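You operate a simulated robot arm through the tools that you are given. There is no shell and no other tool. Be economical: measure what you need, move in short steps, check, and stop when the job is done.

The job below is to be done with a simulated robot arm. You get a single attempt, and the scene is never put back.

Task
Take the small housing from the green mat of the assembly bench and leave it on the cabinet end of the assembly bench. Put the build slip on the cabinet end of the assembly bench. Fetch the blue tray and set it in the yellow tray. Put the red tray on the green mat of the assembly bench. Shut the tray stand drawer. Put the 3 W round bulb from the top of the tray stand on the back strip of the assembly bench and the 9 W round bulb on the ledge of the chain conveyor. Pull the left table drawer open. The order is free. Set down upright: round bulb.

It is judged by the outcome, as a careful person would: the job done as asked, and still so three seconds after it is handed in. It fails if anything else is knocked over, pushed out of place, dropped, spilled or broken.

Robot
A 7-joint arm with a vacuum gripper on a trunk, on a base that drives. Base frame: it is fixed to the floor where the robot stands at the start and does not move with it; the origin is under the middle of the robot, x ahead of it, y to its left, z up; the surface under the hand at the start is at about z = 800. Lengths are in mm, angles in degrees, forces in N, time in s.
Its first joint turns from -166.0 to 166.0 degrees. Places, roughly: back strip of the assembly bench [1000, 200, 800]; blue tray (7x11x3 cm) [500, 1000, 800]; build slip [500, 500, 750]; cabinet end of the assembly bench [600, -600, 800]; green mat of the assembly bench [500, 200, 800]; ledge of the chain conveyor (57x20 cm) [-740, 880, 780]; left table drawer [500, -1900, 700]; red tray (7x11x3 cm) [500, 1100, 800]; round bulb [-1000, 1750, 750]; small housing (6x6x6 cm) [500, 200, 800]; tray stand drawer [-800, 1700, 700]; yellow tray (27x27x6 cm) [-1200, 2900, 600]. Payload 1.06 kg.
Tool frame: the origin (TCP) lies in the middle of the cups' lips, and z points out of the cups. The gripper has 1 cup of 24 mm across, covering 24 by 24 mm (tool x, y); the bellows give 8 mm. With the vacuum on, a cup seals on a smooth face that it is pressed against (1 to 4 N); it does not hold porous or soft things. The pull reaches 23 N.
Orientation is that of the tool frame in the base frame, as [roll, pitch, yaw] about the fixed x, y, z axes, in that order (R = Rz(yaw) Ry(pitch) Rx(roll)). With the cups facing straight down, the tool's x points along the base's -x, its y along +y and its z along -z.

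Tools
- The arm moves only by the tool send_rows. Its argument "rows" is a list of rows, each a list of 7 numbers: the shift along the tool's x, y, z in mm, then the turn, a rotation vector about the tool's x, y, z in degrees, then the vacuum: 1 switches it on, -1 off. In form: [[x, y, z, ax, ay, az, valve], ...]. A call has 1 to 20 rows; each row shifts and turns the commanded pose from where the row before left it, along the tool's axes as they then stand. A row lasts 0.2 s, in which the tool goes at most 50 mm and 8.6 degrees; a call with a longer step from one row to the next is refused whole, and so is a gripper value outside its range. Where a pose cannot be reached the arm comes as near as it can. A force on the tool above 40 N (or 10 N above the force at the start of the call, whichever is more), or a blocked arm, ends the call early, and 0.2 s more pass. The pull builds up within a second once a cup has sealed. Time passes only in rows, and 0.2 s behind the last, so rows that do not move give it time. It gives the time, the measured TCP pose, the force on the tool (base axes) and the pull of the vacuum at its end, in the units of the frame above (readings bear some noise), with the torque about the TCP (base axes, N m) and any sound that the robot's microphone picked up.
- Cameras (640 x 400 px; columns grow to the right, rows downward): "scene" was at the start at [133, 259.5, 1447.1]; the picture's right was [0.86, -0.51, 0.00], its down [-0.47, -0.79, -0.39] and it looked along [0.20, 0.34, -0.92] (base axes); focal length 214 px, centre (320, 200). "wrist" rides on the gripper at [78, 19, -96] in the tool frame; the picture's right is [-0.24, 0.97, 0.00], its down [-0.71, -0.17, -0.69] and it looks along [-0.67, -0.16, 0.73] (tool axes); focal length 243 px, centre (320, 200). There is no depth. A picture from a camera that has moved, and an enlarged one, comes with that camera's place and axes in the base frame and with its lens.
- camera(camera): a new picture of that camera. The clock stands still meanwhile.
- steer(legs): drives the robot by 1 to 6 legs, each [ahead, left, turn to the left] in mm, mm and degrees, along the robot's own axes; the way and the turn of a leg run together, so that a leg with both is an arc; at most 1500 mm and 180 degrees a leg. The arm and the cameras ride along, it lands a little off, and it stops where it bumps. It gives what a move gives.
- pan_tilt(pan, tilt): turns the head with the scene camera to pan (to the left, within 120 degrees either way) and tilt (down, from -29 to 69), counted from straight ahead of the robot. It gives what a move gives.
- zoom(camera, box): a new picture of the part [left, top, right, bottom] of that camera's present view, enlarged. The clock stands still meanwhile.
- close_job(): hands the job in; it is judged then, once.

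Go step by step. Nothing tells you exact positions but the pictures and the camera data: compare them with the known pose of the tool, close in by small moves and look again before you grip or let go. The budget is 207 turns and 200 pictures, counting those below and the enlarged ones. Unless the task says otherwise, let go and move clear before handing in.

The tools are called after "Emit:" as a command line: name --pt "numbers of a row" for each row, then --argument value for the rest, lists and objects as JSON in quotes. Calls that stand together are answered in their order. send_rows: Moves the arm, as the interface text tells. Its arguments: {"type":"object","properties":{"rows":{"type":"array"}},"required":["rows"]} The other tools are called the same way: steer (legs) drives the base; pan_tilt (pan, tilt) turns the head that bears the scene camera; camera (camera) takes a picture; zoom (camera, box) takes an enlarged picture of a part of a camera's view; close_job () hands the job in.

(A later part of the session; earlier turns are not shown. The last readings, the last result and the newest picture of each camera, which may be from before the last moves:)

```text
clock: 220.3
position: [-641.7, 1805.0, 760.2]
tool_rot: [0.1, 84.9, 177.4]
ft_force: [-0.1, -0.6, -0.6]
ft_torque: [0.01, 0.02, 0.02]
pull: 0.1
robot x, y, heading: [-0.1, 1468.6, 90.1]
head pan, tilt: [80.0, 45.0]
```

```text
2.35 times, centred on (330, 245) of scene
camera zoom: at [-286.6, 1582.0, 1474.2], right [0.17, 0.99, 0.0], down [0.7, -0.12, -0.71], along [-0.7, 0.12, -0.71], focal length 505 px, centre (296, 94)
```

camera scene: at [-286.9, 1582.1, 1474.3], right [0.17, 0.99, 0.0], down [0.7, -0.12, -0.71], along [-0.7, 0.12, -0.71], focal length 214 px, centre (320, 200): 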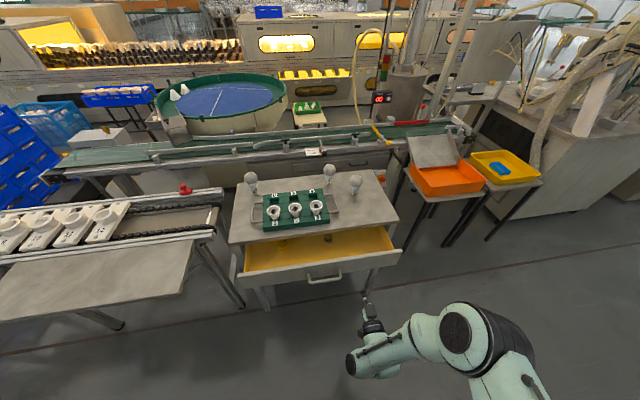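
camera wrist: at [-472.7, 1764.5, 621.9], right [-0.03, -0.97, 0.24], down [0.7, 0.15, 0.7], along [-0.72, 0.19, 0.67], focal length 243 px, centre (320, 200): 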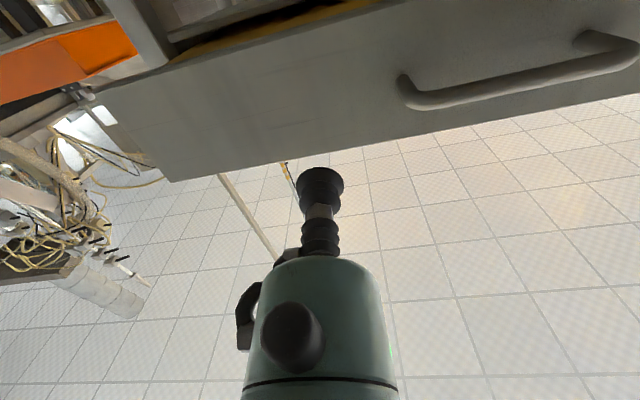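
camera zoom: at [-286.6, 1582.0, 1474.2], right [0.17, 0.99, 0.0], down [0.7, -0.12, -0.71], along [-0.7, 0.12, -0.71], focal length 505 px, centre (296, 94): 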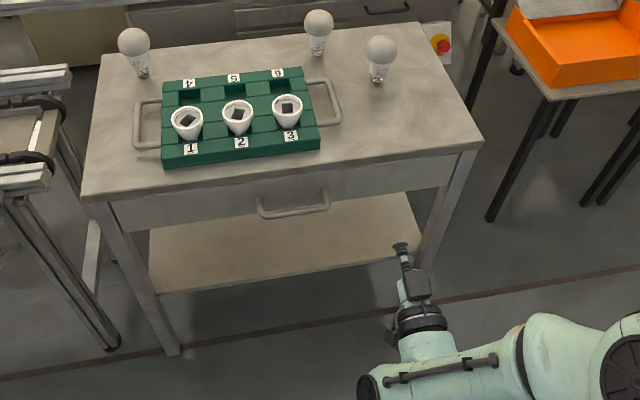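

Emit:
send_rows --pt "-43 0 0 0 0 0 -1" --pt "-43 0 0 0 0 0 -1" --pt "-43 0 0 0 0 0 -1" --pt "-43 0 0 0 0 0 -1" --pt "-43 0 0 0 0 0 -1" --pt "-43 0 0 0 0 0 -1" --pt "-43 0 0 0 0 0 -1" --pt "0 0 0 0 7.93 0 -1" --pt "0 0 0 0 7.93 0 -1" --pt "0 0 0 0 7.93 0 -1" --pt "0 0 0 0 7.93 0 -1" --pt "0 0 0 0 7.93 0 -1" --pt "0 0 0 0 7.93 0 -1" --pt "0 0 0 0 7.93 0 -1" --pt "0 0 0 0 7.93 0 -1" --pt "0 0 0 0 7.93 0 -1" --pt "0 0 0 0 7.93 0 -1" --pt "0 0 0 0 7.93 0 -1" --pt "0 0 0 0 7.93 0 -1"

Emit:
camera --camera "wrist"

Emit:
camera --camera "scene"

```text
clock: 224.3
position: [-614.1, 1804.2, 1059.7]
tool_rot: [-180.0, -0.1, -2.7]
ft_force: [-0.5, -1.2, 0.7]
ft_torque: [0.02, 0.02, -0.01]
pull: 0.0
robot x, y, heading: [-0.2, 1470.7, 90.5]
head pan, tilt: [80.0, 45.0]
```

```text
95 pictures are left
camera wrist: at [-538.0, 1782.2, 1154.6], right [-0.28, -0.96, 0.0], down [-0.7, 0.2, 0.68], along [-0.66, 0.19, -0.73], focal length 243 px, centre (320, 200)
```

wrist: 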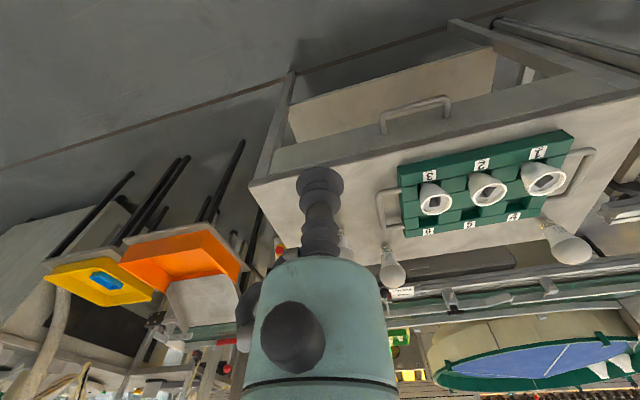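

```text
94 pictures are left
camera scene: at [-286.4, 1581.9, 1474.3], right [0.17, 0.99, 0.0], down [0.7, -0.12, -0.71], along [-0.7, 0.12, -0.71], focal length 214 px, centre (320, 200)
```

scene: 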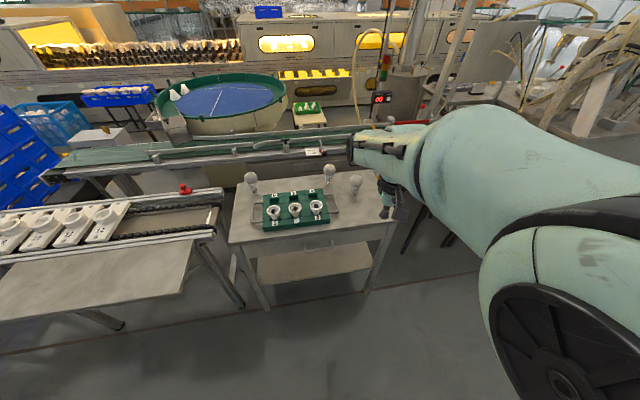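

Drawer is shut. Next is the 9 W bulb, so I'll move in closer.

Emit:
steer --legs '[[0, 330, -0.3]]'

Emit:
camera --camera "wrist"

Emit:
camera --camera "scene"

```text
clock: 226.4
position: [-942.4, 1806.7, 1058.7]
tool_rot: [-180.0, 0.0, -2.9]
ft_force: [0.2, -0.4, 0.7]
ft_torque: [0.02, 0.02, -0.04]
pull: 0.0
robot x, y, heading: [-329.0, 1468.8, 90.0]
head pan, tilt: [80.0, 45.0]
```

```text
93 pictures are left
camera wrist: at [-865.8, 1785.2, 1154.6], right [-0.29, -0.96, 0.0], down [-0.7, 0.21, 0.69], along [-0.66, 0.2, -0.73], focal length 243 px, centre (320, 200)
```

wrist: 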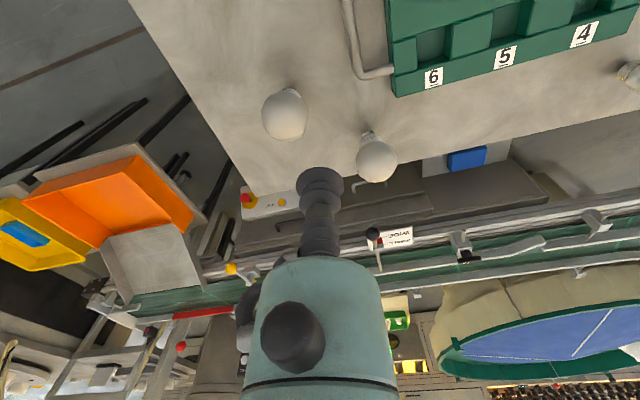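

```text
92 pictures are left
camera scene: at [-615.3, 1583.3, 1474.2], right [0.18, 0.98, 0.0], down [0.7, -0.12, -0.71], along [-0.7, 0.12, -0.71], focal length 214 px, centre (320, 200)
```

scene: 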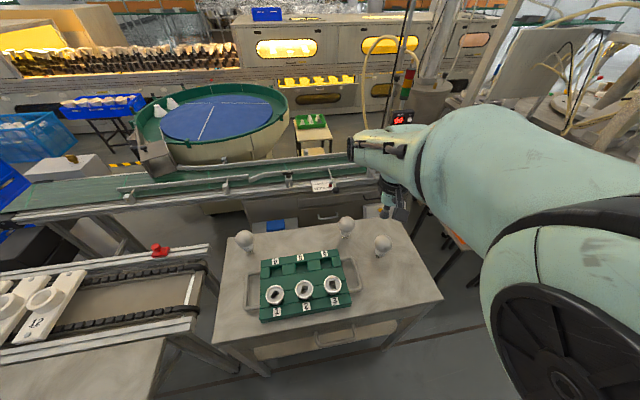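

Emit:
send_rows --pt "-28 -31 10 0 0 0 -1" --pt "-28 -32 10 0 0 0 -1" --pt "0 0 40 0 0 0 -1" --pt "0 0 40 0 0 0 -1"

Emit:
camera --camera "wrist"

```text
clock: 227.4
position: [-993.5, 1874.1, 959.5]
tool_rot: [179.9, 0.1, -3.0]
ft_force: [0.3, -0.4, -0.1]
ft_torque: [0.04, 0.0, 0.0]
pull: 0.0
robot x, y, heading: [-327.6, 1469.6, 89.8]
head pan, tilt: [80.0, 45.0]
```

```text
91 pictures are left
camera wrist: at [-917.5, 1852.2, 1055.1], right [-0.29, -0.96, 0.0], down [-0.7, 0.21, 0.69], along [-0.66, 0.2, -0.73], focal length 243 px, centre (320, 200)
```

wrist: 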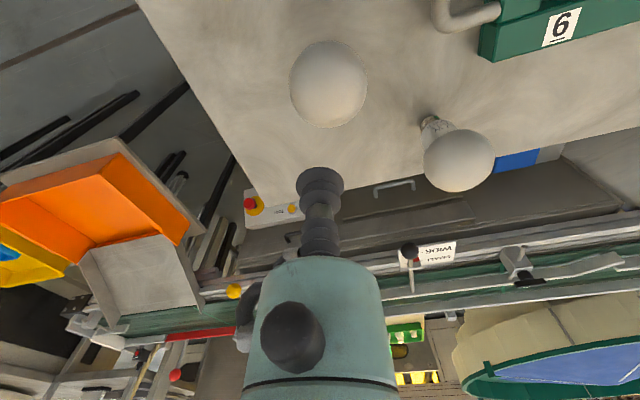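

Emit:
send_rows --pt "6 5 30 0 0 0 -1" --pt "0 0 30 0 0 0 -1" --pt "0 0 0 0 0 0 -1"

Emit:
camera --camera "wrist"

Emit:
zoom --camera "scene" --box '[330, 190, 430, 270]'

```text
clock: 228.2
position: [-987.5, 1867.6, 898.2]
tool_rot: [180.0, 0.1, -3.0]
ft_force: [-0.4, -0.8, -0.2]
ft_torque: [0.02, -0.03, 0.01]
pull: 0.0
robot x, y, heading: [-329.4, 1468.0, 89.9]
head pan, tilt: [80.0, 45.0]
```

```text
90 pictures are left
camera wrist: at [-911.3, 1846.2, 994.8], right [-0.29, -0.96, 0.0], down [-0.7, 0.21, 0.69], along [-0.66, 0.2, -0.73], focal length 243 px, centre (320, 200)
```

wrist: 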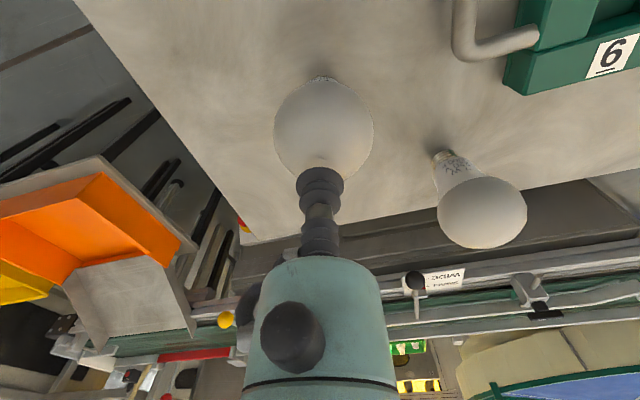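

```text
5.00 times, centred on (380, 230) of scene
camera zoom: at [-615.3, 1583.3, 1474.2], right [0.18, 0.98, 0.0], down [0.7, -0.12, -0.71], along [-0.7, 0.12, -0.71], focal length 1072 px, centre (20, 50)
```

zoom: 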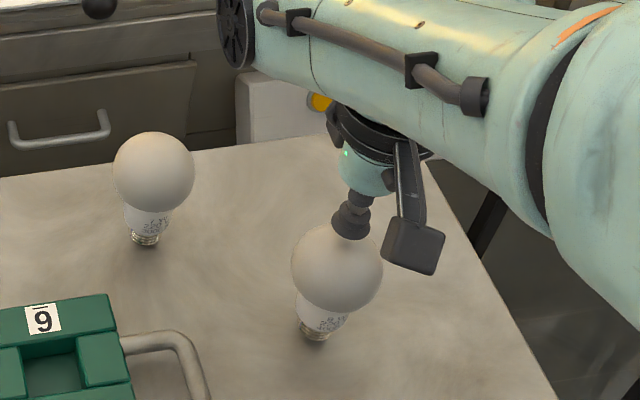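

Emit:
send_rows --pt "-3 -1 15 0 0 0 1" --pt "0 0 9 0 0 0 1" --pt "0 0 3 0 0 0 1" --pt "0 0 2 0 0 0 1" --pt "0 0 2 0 0 0 1" --pt "0 0 0 0 0 0 1"

Emit:
zoom --camera "wrist" --box '[240, 80, 400, 220]'

```text
clock: 229.3
position: [-994.5, 1869.9, 876.1]
tool_rot: [-179.7, 0.5, -2.8]
ft_force: [1.8, 0.0, 13.2]
ft_torque: [-0.21, -0.44, -0.01]
pull: 23.0
robot x, y, heading: [-327.8, 1470.0, 89.8]
head pan, tilt: [80.0, 45.0]
stopped in row 5: the force on the tool passed its limit at 43 N (the readings are from after the stop); the commanded pose is now the measured one
```

```text
2.86 times, centred on (320, 150) of wrist
camera zoom: at [-917.0, 1847.5, 970.5], right [-0.28, -0.96, 0.0], down [-0.69, 0.2, 0.69], along [-0.66, 0.2, -0.72], focal length 693 px, centre (320, 343)
```

zoom: 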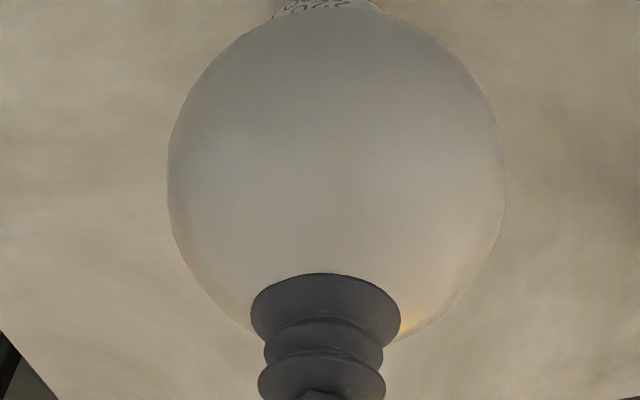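

Sealed on the 9 W bulb. I'll lift slowly and check that it hangs straight.

Emit:
send_rows --pt "0 0 -3 0 0 0 1" --pt "0 0 -3 0 0 0 1" --pt "0 0 -6 0 0 0 1" --pt "0 0 -12 0 0 0 1" --pt "0 0 -15 0 0 0 1" --pt "0 0 -15 0 0 0 1" --pt "0 0 0 0 0 0 1"

Emit:
camera --camera "wrist"

Emit:
zoom --camera "scene" --box '[330, 170, 430, 270]'

```text
clock: 230.9
position: [-994.7, 1869.8, 927.9]
tool_rot: [-179.9, 0.3, -3.1]
ft_force: [-1.1, 1.0, -1.4]
ft_torque: [-0.05, -0.11, 0.01]
pull: 23.4
robot x, y, heading: [-327.0, 1466.6, 89.8]
head pan, tilt: [80.0, 45.0]
```

```text
87 pictures are left
camera wrist: at [-917.1, 1847.6, 1023.6], right [-0.29, -0.96, 0.0], down [-0.69, 0.21, 0.69], along [-0.66, 0.2, -0.72], focal length 243 px, centre (320, 200)
```

wrist: 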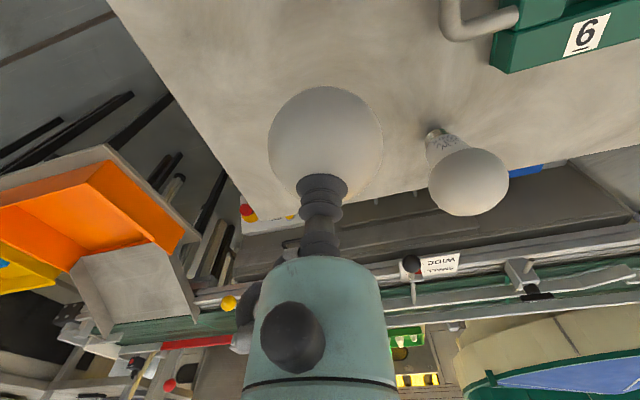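

```text
4.00 times, centred on (380, 220) of scene
camera zoom: at [-615.3, 1583.3, 1474.3], right [0.18, 0.98, 0.0], down [0.7, -0.12, -0.71], along [-0.7, 0.12, -0.71], focal length 858 px, centre (80, 120)
```

zoom: 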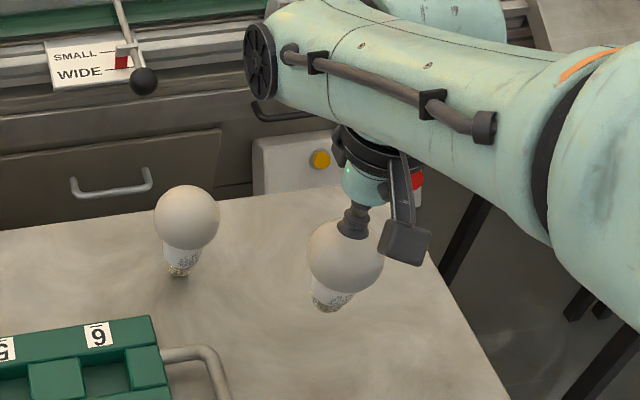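

It hangs straight. I'll raise it and drive toward the conveyor ledge.

Emit:
send_rows --pt "0 0 -20 0 0 0 1" --pt "0 0 -25 0 0 0 1" --pt "0 0 -30 0 0 0 1" --pt "0 0 -30 0 0 0 1" --pt "0 0 -25 0 0 0 1" --pt "0 0 0 0 0 0 1"

Emit:
steer --legs '[[0, -180, 0], [-400, 0, 0], [-370, 0, 0]]'

Emit:
pan_tilt --pan 100 --tilt 50

Emit:
camera --camera "scene"

Emit:
camera --camera "wrist"

```text
clock: 232.3
position: [-992.7, 1870.1, 1059.5]
tool_rot: [-180.0, 0.5, -3.0]
ft_force: [-0.1, 0.4, 0.0]
ft_torque: [-0.02, -0.09, 0.01]
pull: 22.1
robot x, y, heading: [-329.2, 1469.0, 89.7]
head pan, tilt: [80.0, 45.0]
```

```text
clock: 237.8
position: [-813.3, 1099.5, 1057.8]
tool_rot: [-180.0, 0.3, -3.1]
ft_force: [1.0, -1.1, -0.1]
ft_torque: [-0.06, -0.13, 0.02]
pull: 22.8
robot x, y, heading: [-144.5, 698.6, 90.1]
head pan, tilt: [80.0, 45.0]
```

```text
clock: 238.7
position: [-813.1, 1099.6, 1059.0]
tool_rot: [-179.9, 0.4, -3.1]
ft_force: [-0.3, 0.2, 0.2]
ft_torque: [-0.06, -0.07, 0.01]
pull: 23.0
robot x, y, heading: [-148.4, 698.3, 90.2]
head pan, tilt: [100.0, 50.0]
```

```text
85 pictures are left
camera scene: at [-431.1, 785.2, 1467.4], right [-0.17, 0.99, 0.0], down [0.75, 0.13, -0.64], along [-0.63, -0.11, -0.77], focal length 214 px, centre (320, 200)
```

scene: 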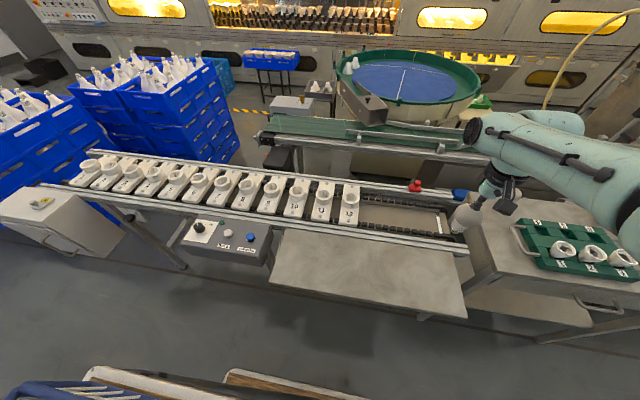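

```text
84 pictures are left
camera wrist: at [-735.7, 1077.4, 1152.9], right [-0.29, -0.96, 0.0], down [-0.69, 0.21, 0.69], along [-0.66, 0.2, -0.72], focal length 243 px, centre (320, 200)
```

wrist: 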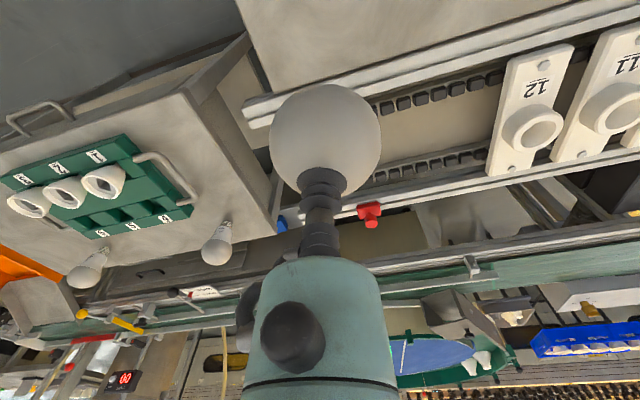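

Emit:
send_rows --pt "17.6 19 0 0 0 0 1" --pt "17.6 19 0 0 0 0 1" --pt "17.6 19 0 0 0 0 1" --pt "17.6 19 0 0 0 0 1" --pt "17.6 19 0 0 0 0 1" --pt "0 0 20 0 0 0 1" --pt "0 0 30 0 0 0 1" --pt "0 0 30 0 0 0 1" --pt "0 0 20 0 0 0 1" --pt "0 0 15 0 0 0 1" --pt "0 0 0 0 0 0 1"

Emit:
camera --camera "wrist"

Emit:
zoom --camera "scene" --box '[330, 200, 480, 330]'

```text
clock: 241.1
position: [-730.8, 1000.1, 942.6]
tool_rot: [-179.9, 0.4, -3.1]
ft_force: [0.3, -0.1, -0.4]
ft_torque: [-0.05, -0.09, -0.03]
pull: 23.1
robot x, y, heading: [-147.4, 697.8, 89.7]
head pan, tilt: [100.0, 50.0]
```

```text
83 pictures are left
camera wrist: at [-653.8, 978.0, 1036.4], right [-0.29, -0.96, 0.0], down [-0.69, 0.21, 0.69], along [-0.66, 0.2, -0.72], focal length 243 px, centre (320, 200)
```

wrist: 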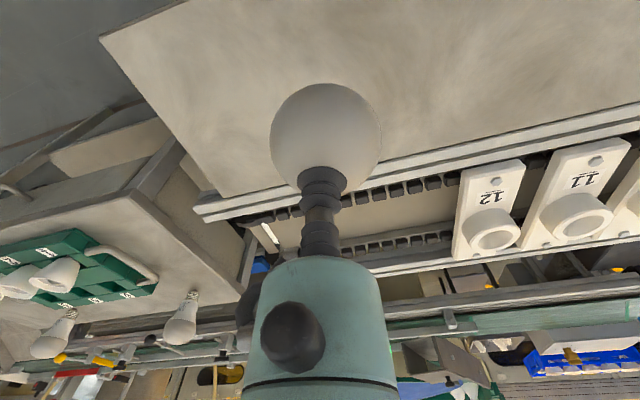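

```text
3.08 times, centred on (405, 265) of scene
camera zoom: at [-431.1, 785.2, 1467.3], right [-0.17, 0.99, 0.0], down [0.75, 0.13, -0.64], along [-0.63, -0.11, -0.77], focal length 660 px, centre (58, 0)
```

zoom: 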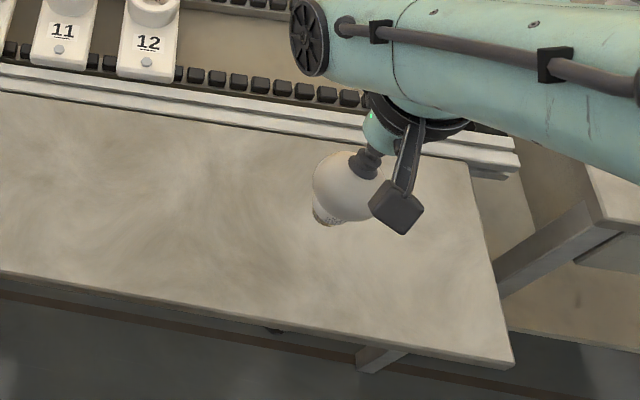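

Emit:
send_rows --pt "5 0 12 0 0 0 1" --pt "5 0 10 0 0 0 1" --pt "0 0 6 0 0 0 1" --pt "0 0 3 0 0 0 1"

Emit:
zoom --camera "scene" --box '[330, 200, 480, 330]'

```text
clock: 242.1
position: [-720.6, 998.9, 911.4]
tool_rot: [-180.0, 0.4, -3.1]
ft_force: [-0.1, 0.0, -0.7]
ft_torque: [-0.04, -0.08, 0.02]
pull: 22.8
robot x, y, heading: [-145.7, 697.0, 89.7]
head pan, tilt: [100.0, 50.0]
```

```text
3.08 times, centred on (405, 265) of scene
camera zoom: at [-431.1, 785.2, 1467.3], right [-0.17, 0.99, 0.0], down [0.75, 0.13, -0.64], along [-0.63, -0.11, -0.77], focal length 660 px, centre (58, 0)
```

zoom: 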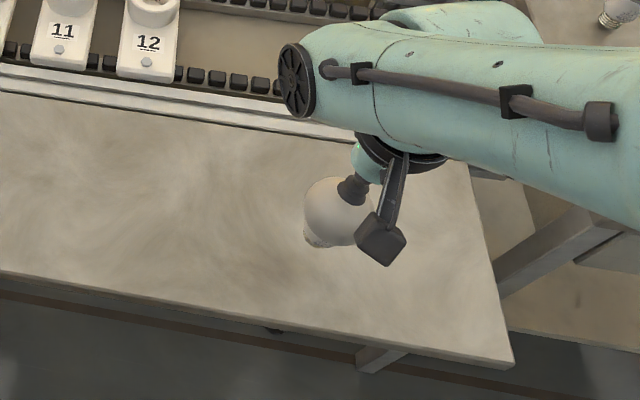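

Emit:
send_rows --pt "0 0 2 0 0 0 1" --pt "0 0 2 0 0 0 1" --pt "0 0 2 0 0 0 1"

```text
clock: 242.9
position: [-721.5, 1000.0, 904.7]
tool_rot: [-179.9, 0.4, -3.2]
ft_force: [-0.2, -0.3, -1.1]
ft_torque: [-0.06, -0.06, 0.02]
pull: 23.1
robot x, y, heading: [-146.4, 694.0, 90.1]
head pan, tilt: [100.0, 50.0]
```

Emit:
send_rows --pt "0 0 2 0 0 0 1" --pt "0 0 2 0 0 0 1"

Emit:
zoom --camera "scene" --box '[380, 240, 450, 300]'

```text
clock: 243.5
position: [-721.1, 999.7, 900.6]
tool_rot: [-179.9, 0.4, -3.1]
ft_force: [-1.0, 0.7, -0.5]
ft_torque: [-0.03, -0.08, 0.02]
pull: 23.1
robot x, y, heading: [-148.0, 695.2, 89.9]
head pan, tilt: [100.0, 50.0]
```

```text
6.67 times, centred on (415, 270) of scene
camera zoom: at [-431.1, 785.2, 1467.3], right [-0.17, 0.99, 0.0], down [0.75, 0.13, -0.64], along [-0.63, -0.11, -0.77], focal length 1430 px, centre (-313, -267)
```

zoom: 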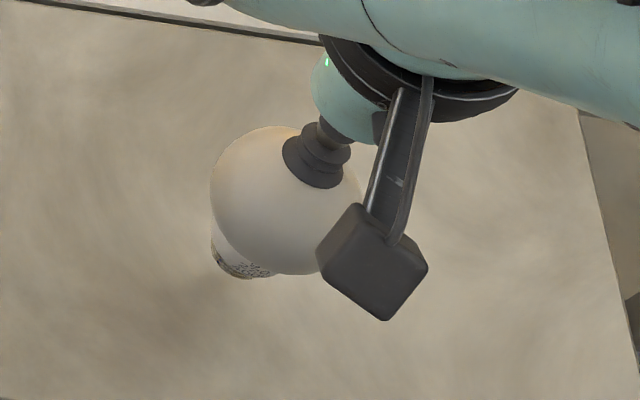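

Emit:
send_rows --pt "0 0 2 0 0 0 1" --pt "0 0 2 0 0 0 1" --pt "0 0 2 0 0 0 1"

Emit:
send_rows --pt "0 0 1.5 0 0 0 1" --pt "0 0 1.5 0 0 0 1"

Emit:
zoom --camera "scene" --box '[380, 240, 450, 300]'

```text
clock: 244.3
position: [-720.7, 1000.3, 894.9]
tool_rot: [-179.9, 0.3, -3.1]
ft_force: [0.6, -0.5, 0.1]
ft_torque: [-0.04, -0.09, 0.0]
pull: 23.1
robot x, y, heading: [-148.3, 697.5, 89.6]
head pan, tilt: [100.0, 50.0]
```

```text
clock: 244.9
position: [-720.7, 999.4, 892.7]
tool_rot: [-179.9, 0.4, -3.0]
ft_force: [-0.4, -0.2, 0.2]
ft_torque: [-0.03, -0.09, 0.03]
pull: 23.1
robot x, y, heading: [-148.8, 694.5, 89.7]
head pan, tilt: [100.0, 50.0]
```

```text
6.67 times, centred on (415, 270) of scene
camera zoom: at [-431.1, 785.2, 1467.3], right [-0.17, 0.99, 0.0], down [0.75, 0.13, -0.64], along [-0.63, -0.11, -0.77], focal length 1430 px, centre (-313, -267)
```

zoom: 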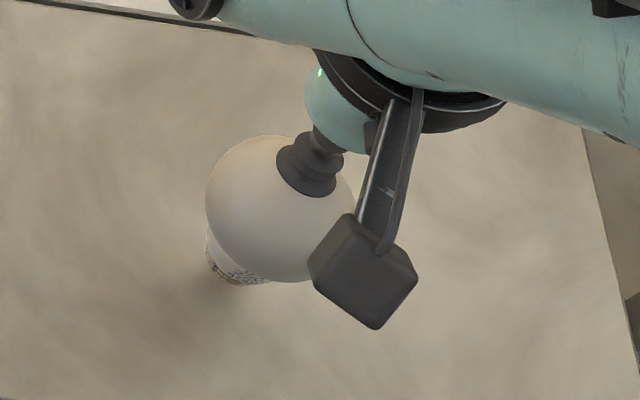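

Emit:
send_rows --pt "0 0 2 0 0 0 1" --pt "0 0 1.5 0 0 0 1"

Emit:
send_rows --pt "0 0 2 0 0 0 1" --pt "0 0 1.5 0 0 0 1"

Emit:
zoom --camera "scene" --box '[380, 240, 450, 300]'

```text
clock: 245.5
position: [-721.1, 999.5, 888.6]
tool_rot: [-179.9, 0.4, -3.0]
ft_force: [-0.5, 0.1, 1.4]
ft_torque: [-0.05, -0.07, 0.01]
pull: 22.4
robot x, y, heading: [-146.2, 696.2, 90.0]
head pan, tilt: [100.0, 50.0]
```

```text
clock: 246.1
position: [-720.6, 1001.0, 885.2]
tool_rot: [-180.0, 0.4, -3.1]
ft_force: [0.0, -0.7, -1.2]
ft_torque: [-0.07, -0.09, 0.05]
pull: 22.3
robot x, y, heading: [-148.5, 700.0, 89.8]
head pan, tilt: [100.0, 50.0]
```

```text
6.67 times, centred on (415, 270) of scene
camera zoom: at [-431.1, 785.2, 1467.3], right [-0.17, 0.99, 0.0], down [0.75, 0.13, -0.64], along [-0.63, -0.11, -0.77], focal length 1430 px, centre (-313, -267)
```

zoom: 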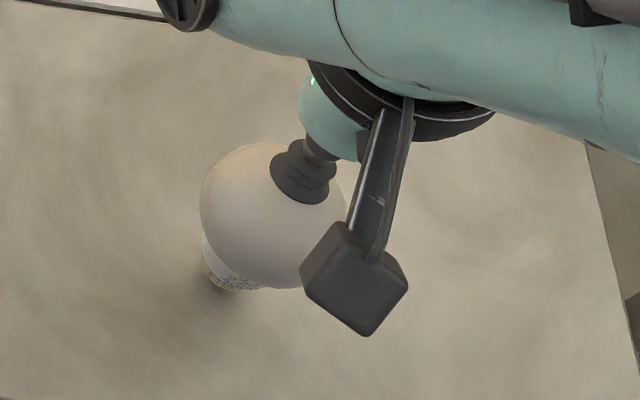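

Emit:
send_rows --pt "0 0 2 0 0 0 1" --pt "0 0 1.5 0 0 0 1"

Emit:
send_rows --pt "0 0 1.5 0 0 0 1" --pt "0 0 1 0 0 0 1"

Emit:
zoom --camera "scene" --box '[380, 240, 450, 300]'

```text
clock: 246.7
position: [-722.9, 999.6, 883.8]
tool_rot: [-179.8, 0.6, -3.0]
ft_force: [-0.5, 0.4, 17.9]
ft_torque: [-0.07, -0.18, 0.03]
pull: 23.1
robot x, y, heading: [-149.1, 696.6, 89.8]
head pan, tilt: [100.0, 50.0]
```

```text
clock: 247.3
position: [-722.1, 999.5, 879.9]
tool_rot: [-179.9, 0.5, -3.0]
ft_force: [-2.5, 0.9, 18.3]
ft_torque: [-0.08, -0.18, 0.01]
pull: 22.9
robot x, y, heading: [-148.3, 703.0, 89.9]
head pan, tilt: [100.0, 50.0]
```

```text
6.67 times, centred on (415, 270) of scene
camera zoom: at [-430.6, 785.0, 1467.5], right [-0.17, 0.99, 0.0], down [0.75, 0.13, -0.64], along [-0.63, -0.11, -0.77], focal length 1430 px, centre (-313, -267)
```

zoom: 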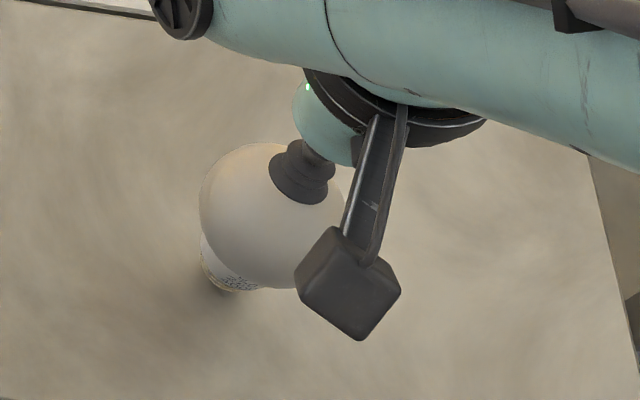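

Contact, so I'll ease off, release and lift.

Emit:
send_rows --pt "0 0 -2 0 0 0 1" --pt "0 0 -1 0 0 0 1" --pt "0 0 0 0 0 0 -1" --pt "0 0 0 0 0 0 -1" --pt "0 0 0 0 0 0 -1" --pt "0 0 0 0 0 0 -1" --pt "0 0 -2 0 0 0 -1" --pt "0 0 -3 0 0 0 -1" --pt "0 0 -5 0 0 0 -1" --pt "0 0 -15 0 0 0 -1" --pt "0 0 -30 0 0 0 -1" --pt "0 0 -40 0 0 0 -1" --pt "0 0 -40 0 0 0 -1" --pt "0 0 -40 0 0 0 -1"

Emit:
camera --camera "wrist"

Emit:
camera --camera "scene"

```text
clock: 250.3
position: [-720.3, 999.7, 1057.1]
tool_rot: [-179.9, 0.4, -3.1]
ft_force: [-0.6, 0.0, -0.3]
ft_torque: [-0.02, 0.01, -0.03]
pull: 0.1
robot x, y, heading: [-147.4, 698.2, 89.7]
head pan, tilt: [100.0, 50.0]
```

```text
76 pictures are left
camera wrist: at [-642.7, 977.1, 1152.0], right [-0.29, -0.96, 0.0], down [-0.69, 0.21, 0.69], along [-0.66, 0.2, -0.72], focal length 243 px, centre (320, 200)
```

wrist: 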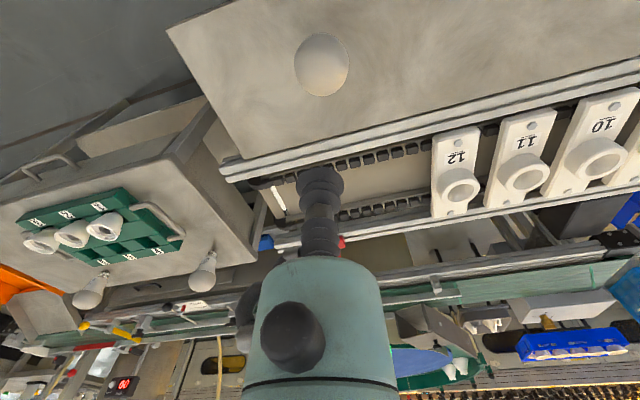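

```text
75 pictures are left
camera scene: at [-431.4, 785.2, 1467.3], right [-0.17, 0.99, 0.0], down [0.76, 0.13, -0.64], along [-0.63, -0.11, -0.77], focal length 214 px, centre (320, 200)
```

scene: 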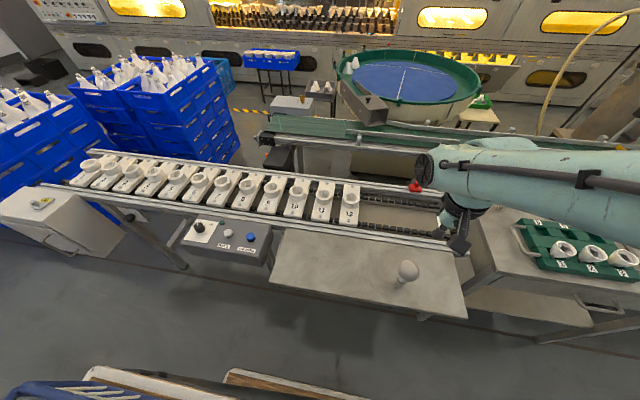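

The 9 W bulb stands on the ledge. Now I'll verify the 3 W label on the other.

Emit:
zoom --camera "wrist" --box '[180, 240, 230, 300]'

```text
6.67 times, centred on (205, 270) of wrist
camera zoom: at [-642.7, 977.1, 1152.0], right [-0.29, -0.96, 0.0], down [-0.69, 0.21, 0.69], along [-0.66, 0.2, -0.72], focal length 1618 px, centre (1087, -267)
```

zoom: 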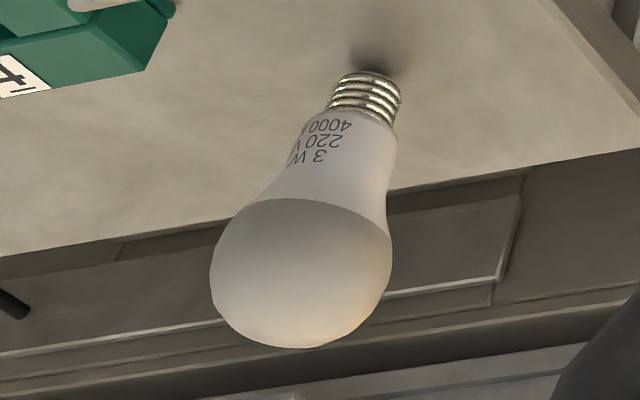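

3 W confirmed. I'll drive so that it's in reach.

Emit:
steer --legs '[[430, 0, 0.2], [0, 195, 0]]'

Emit:
camera --camera "wrist"

Emit:
camera --camera "scene"

```text
clock: 254.1
position: [-916.6, 1427.4, 1056.8]
tool_rot: [-179.9, 0.5, -2.8]
ft_force: [0.5, -0.2, -0.2]
ft_torque: [0.02, 0.01, 0.02]
pull: 0.0
robot x, y, heading: [-342.0, 1129.5, 90.1]
head pan, tilt: [100.0, 50.0]
```

```text
73 pictures are left
camera wrist: at [-838.0, 1404.3, 1151.6], right [-0.28, -0.96, 0.0], down [-0.69, 0.2, 0.69], along [-0.66, 0.2, -0.72], focal length 243 px, centre (320, 200)
```

wrist: 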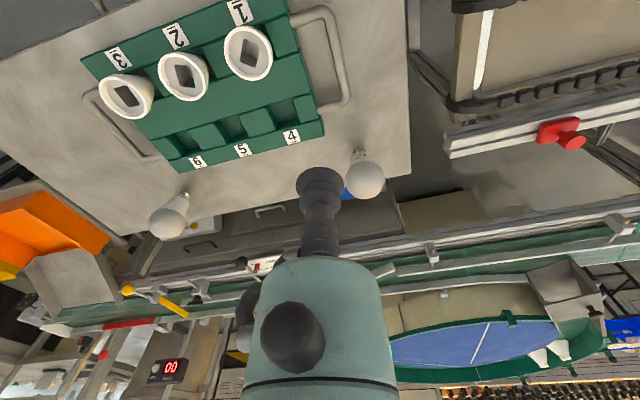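

```text
72 pictures are left
camera scene: at [-625.6, 1213.4, 1467.3], right [-0.18, 0.98, 0.0], down [0.75, 0.13, -0.64], along [-0.63, -0.11, -0.77], focal length 214 px, centre (320, 200)
```

scene: 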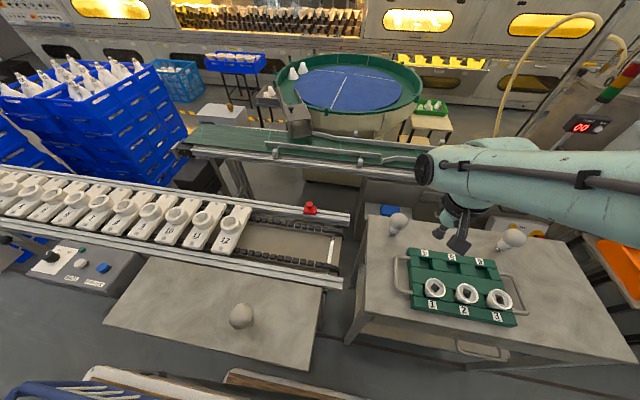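

Emit:
send_rows --pt "-34.5 6 0 0 0 0 -1" --pt "-34.5 6 0 0 0 0 -1" --pt "-34.5 6 0 0 0 0 -1" --pt "-34.5 6 0 0 0 0 -1" --pt "-34.5 6 0 0 0 0 -1" --pt "0 0 40 0 0 0 -1" --pt "0 0 40 0 0 0 -1" --pt "0 0 17 0 0 0 -1" --pt "0 0 0 0 0 0 -1"

Emit:
camera --camera "wrist"

Emit:
zoom --camera "scene" --box '[360, 180, 460, 260]'

```text
clock: 256.1
position: [-1066.7, 1408.2, 960.1]
tool_rot: [-179.9, 0.4, -2.8]
ft_force: [-0.7, -0.1, 0.1]
ft_torque: [-0.03, 0.04, 0.0]
pull: 0.0
out of reach, approached as far as the arm can: row 5
robot x, y, heading: [-337.8, 1129.2, 90.2]
head pan, tilt: [100.0, 50.0]
```

```text
71 pictures are left
camera wrist: at [-988.5, 1386.2, 1054.6], right [-0.28, -0.96, 0.0], down [-0.69, 0.2, 0.69], along [-0.66, 0.2, -0.72], focal length 243 px, centre (320, 200)
```

wrist: 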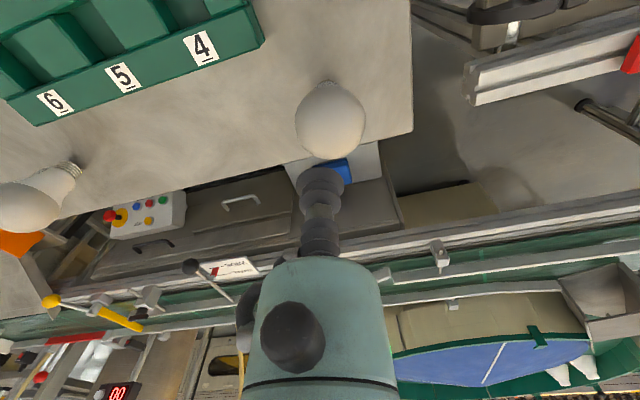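

```text
5.00 times, centred on (410, 220) of scene
camera zoom: at [-625.6, 1213.4, 1467.3], right [-0.18, 0.98, 0.0], down [0.75, 0.13, -0.64], along [-0.63, -0.11, -0.77], focal length 1072 px, centre (-130, 100)
```

zoom: 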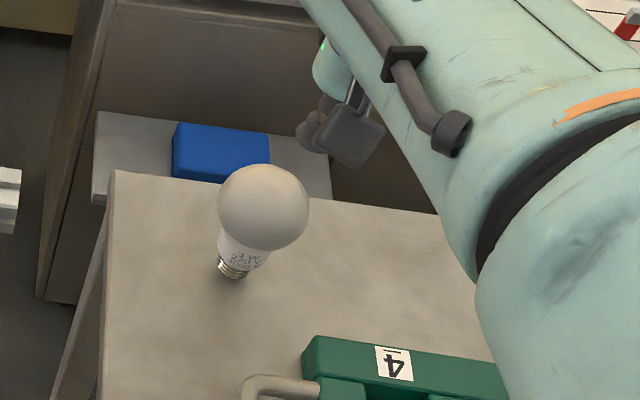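

Emit:
steer --legs '[[0, 30, 0]]'

Emit:
camera --camera "wrist"

```text
clock: 256.9
position: [-1095.7, 1407.6, 960.7]
tool_rot: [-179.8, 0.5, -2.8]
ft_force: [0.1, 0.0, 0.4]
ft_torque: [-0.02, 0.02, 0.0]
pull: 0.1
robot x, y, heading: [-374.8, 1127.3, 90.0]
head pan, tilt: [100.0, 50.0]
```

```text
69 pictures are left
camera wrist: at [-1018.6, 1386.0, 1054.9], right [-0.28, -0.96, 0.0], down [-0.69, 0.2, 0.69], along [-0.66, 0.19, -0.72], focal length 243 px, centre (320, 200)
```

wrist: 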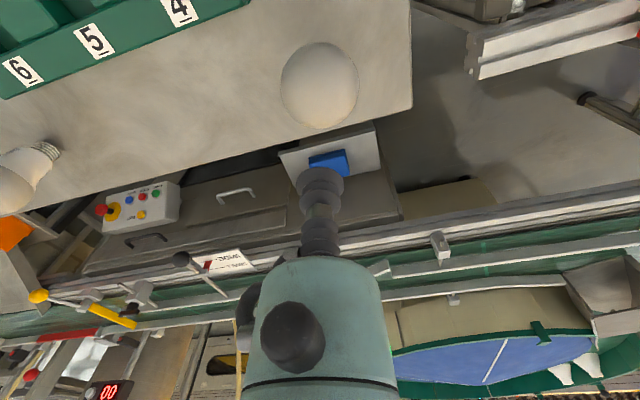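

Emit:
send_rows --pt "10.5 0.5 30 0 0 0 -1" --pt "0 0 30 0 0 0 -1" --pt "0 0 0 0 0 0 -1"

Emit:
zoom --camera "wrist" --box '[240, 80, 400, 220]'

Emit:
zoom --camera "scene" --box '[360, 180, 460, 260]'

```text
clock: 257.7
position: [-1085.2, 1407.0, 899.4]
tool_rot: [-179.8, 0.4, -2.8]
ft_force: [0.6, -0.7, 0.2]
ft_torque: [-0.02, 0.01, 0.02]
pull: 0.0
robot x, y, heading: [-370.6, 1125.9, 90.0]
head pan, tilt: [100.0, 50.0]
```

```text
2.86 times, centred on (320, 150) of wrist
camera zoom: at [-1008.1, 1384.5, 994.5], right [-0.28, -0.96, 0.0], down [-0.69, 0.2, 0.69], along [-0.66, 0.2, -0.72], focal length 693 px, centre (320, 343)
```

zoom: 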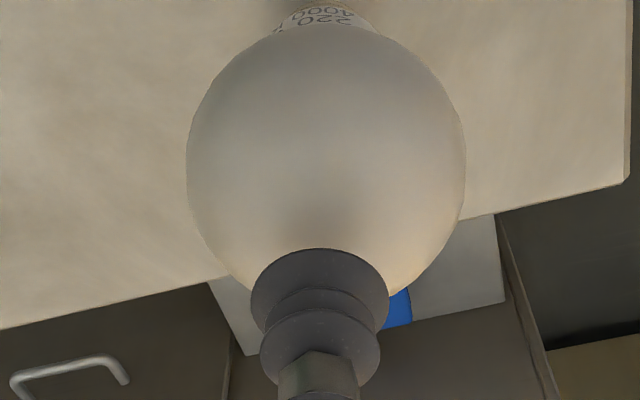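

```text
5.00 times, centred on (410, 220) of scene
camera zoom: at [-655.6, 1213.3, 1467.3], right [-0.18, 0.98, 0.0], down [0.75, 0.13, -0.64], along [-0.63, -0.11, -0.77], focal length 1072 px, centre (-130, 100)
```

zoom: 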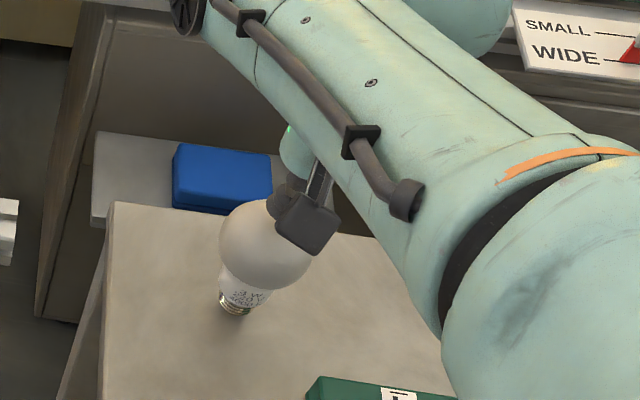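

Emit:
send_rows --pt "-1 0 12 0 0 0 1" --pt "0 0 4 0 0 0 1" --pt "0 0 2 0 0 0 1" --pt "0 0 1 0 0 0 1" --pt "0 0 0 0 0 0 1"

```text
clock: 258.9
position: [-1087.7, 1407.2, 882.9]
tool_rot: [-179.9, 0.5, -2.8]
ft_force: [-0.4, -0.1, 18.4]
ft_torque: [-0.2, -0.16, 0.04]
pull: 22.8
robot x, y, heading: [-374.5, 1131.4, 90.1]
head pan, tilt: [100.0, 50.0]
```

Sealed. I'll lift slowly and check.

Emit:
send_rows --pt "0 0 -3 0 0 0 1" --pt "0 0 -3 0 0 0 1" --pt "0 0 -6 0 0 0 1" --pt "0 0 -12 0 0 0 1" --pt "0 0 -20 0 0 0 1" --pt "0 0 -30 0 0 0 1" --pt "0 0 -30 0 0 0 1" --pt "0 0 -30 0 0 0 1" --pt "10 0 -30 0 0 0 1" --pt "20 0 -20 0 0 0 1" --pt "25 0 0 0 0 0 1" --pt "25 0 0 0 0 0 1" --pt "20 0 0 0 0 0 1" --pt "0 0 0 0 0 0 1"

Emit:
camera --camera "wrist"

Emit:
camera --camera "scene"

```text
clock: 261.9
position: [-985.9, 1401.3, 1064.4]
tool_rot: [-179.9, 0.4, -2.9]
ft_force: [-0.7, -0.5, 0.0]
ft_torque: [0.03, -0.06, -0.01]
pull: 23.3
robot x, y, heading: [-375.9, 1127.8, 90.2]
head pan, tilt: [100.0, 50.0]
```

```text
66 pictures are left
camera wrist: at [-908.2, 1379.8, 1159.0], right [-0.28, -0.96, 0.0], down [-0.69, 0.2, 0.69], along [-0.66, 0.19, -0.72], focal length 243 px, centre (320, 200)
```

wrist: 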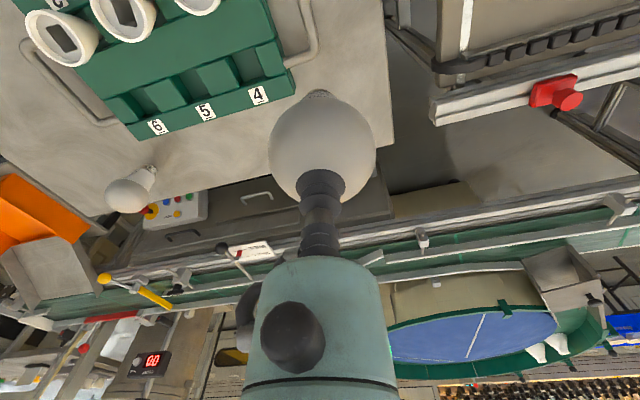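

```text
65 pictures are left
camera scene: at [-655.6, 1213.3, 1467.3], right [-0.18, 0.98, 0.0], down [0.75, 0.13, -0.64], along [-0.63, -0.11, -0.77], focal length 214 px, centre (320, 200)
```

scene: 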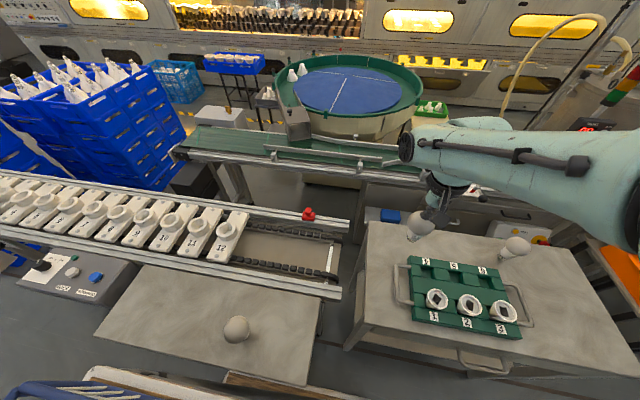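

The 3 W bulb hangs straight. I'll retract it and swing it to the front gently before driving to the bench.

Emit:
send_rows --pt "15 0 0 0 0 0 1" --pt "25 0 0 0 0 0 1" --pt "30 0 0 0 0 0 1" --pt "30 0 0 0 0 0 1" --pt "30 0 0 0 0 0 1" --pt "20 0 0 0 0 0 1" --pt "1 -20 0 0 0 2.5 1" --pt "1.1 -32 0 0 0 4 1" --pt "1.1 -32 0 0 0 4 1" --pt "1.1 -32 0 0 0 4 1" --pt "1.1 -32 0 0 0 4 1" --pt "1.1 -32 0 0 0 4 1" --pt "1.1 -32 0 0 0 4 1" --pt "1.1 -32 0 0 0 4 1" --pt "1.1 -32 0 0 0 4 1"

Emit:
send_rows --pt "1.1 -32 0 0 0 4 1" --pt "1.1 -32 0 0 0 4 1" --pt "1.1 -32 0 0 0 4 1" --pt "1.1 -32 0 0 0 4 1" --pt "1.1 -32 0 0 0 4 1" --pt "1.1 -32 0 0 0 4 1" --pt "1.1 -32 0 0 0 4 1" --pt "1.1 -32 0 0 0 4 1" --pt "1.1 -32 0 0 0 4 1" --pt "1.1 -32 0 0 0 4 1" --pt "1.1 -32 0 0 0 4 1" --pt "1.1 -32 0 0 0 4 1" --pt "1 -20 0 0 0 2.5 1"

Emit:
camera --camera "wrist"

```text
clock: 265.1
position: [-743.3, 1650.6, 1063.1]
tool_rot: [179.9, 0.5, -37.3]
ft_force: [0.8, -0.3, -0.3]
ft_torque: [-0.01, -0.03, 0.0]
pull: 22.9
robot x, y, heading: [-369.6, 1123.3, 90.0]
head pan, tilt: [100.0, 50.0]
```

```text
clock: 267.9
position: [-394.1, 1829.1, 1060.6]
tool_rot: [179.5, 0.1, -87.8]
ft_force: [-0.4, 0.0, 0.2]
ft_torque: [-0.04, 0.02, -0.01]
pull: 22.7
robot x, y, heading: [-373.1, 1125.2, 90.2]
head pan, tilt: [100.0, 50.0]
```

```text
64 pictures are left
camera wrist: at [-410.9, 1751.2, 1155.9], right [-0.98, 0.2, 0.01], down [0.15, 0.71, 0.69], along [0.13, 0.67, -0.73], focal length 243 px, centre (320, 200)
```

wrist: 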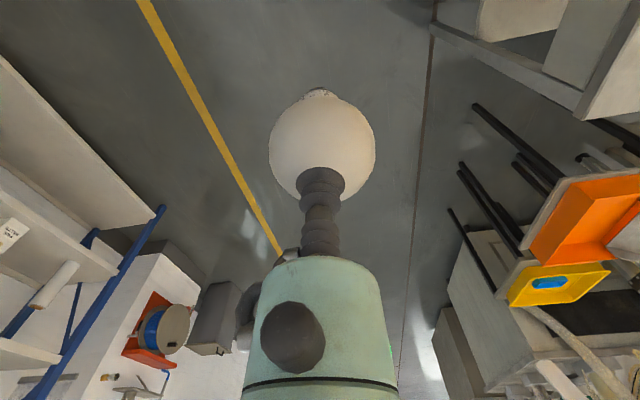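

Emit:
steer --legs '[[0, -170, 0], [-460, 0, 0], [-460, 0, 0], [0, 0, -45], [0, 0, -45]]'

Emit:
pan_tilt --pan 10 --tilt 40

Emit:
camera --camera "scene"

Emit:
camera --camera "wrist"

```text
clock: 278.2
position: [505.0, 228.2, 1061.1]
tool_rot: [179.6, 0.2, -177.9]
ft_force: [0.5, 0.1, -0.3]
ft_torque: [0.02, 0.04, 0.0]
pull: 22.9
robot x, y, heading: [-198.1, 206.2, -0.0]
head pan, tilt: [100.0, 50.0]
```

```text
clock: 279.9
position: [504.1, 227.5, 1060.4]
tool_rot: [179.6, 0.2, -178.0]
ft_force: [0.9, 0.0, -0.3]
ft_torque: [0.01, 0.04, 0.01]
pull: 22.8
robot x, y, heading: [-197.3, 205.0, 0.0]
head pan, tilt: [10.0, 40.0]
```

```text
63 pictures are left
camera scene: at [-10.4, 431.3, 1481.5], right [0.17, -0.98, 0.0], down [-0.63, -0.11, -0.77], along [0.75, 0.13, -0.64], focal length 214 px, centre (320, 200)
```

scene: 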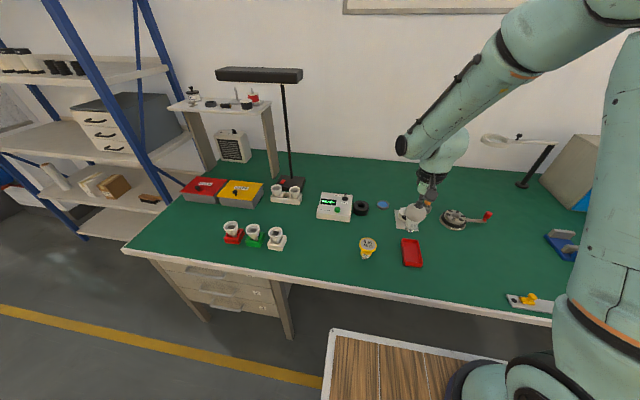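

```text
62 pictures are left
camera wrist: at [424.8, 244.1, 1155.9], right [0.2, 0.98, 0.01], down [0.71, -0.15, 0.69], along [0.67, -0.13, -0.73], focal length 243 px, centre (320, 200)
```

wrist: 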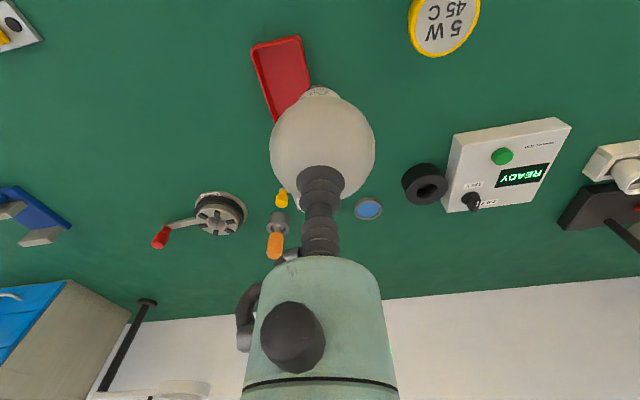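

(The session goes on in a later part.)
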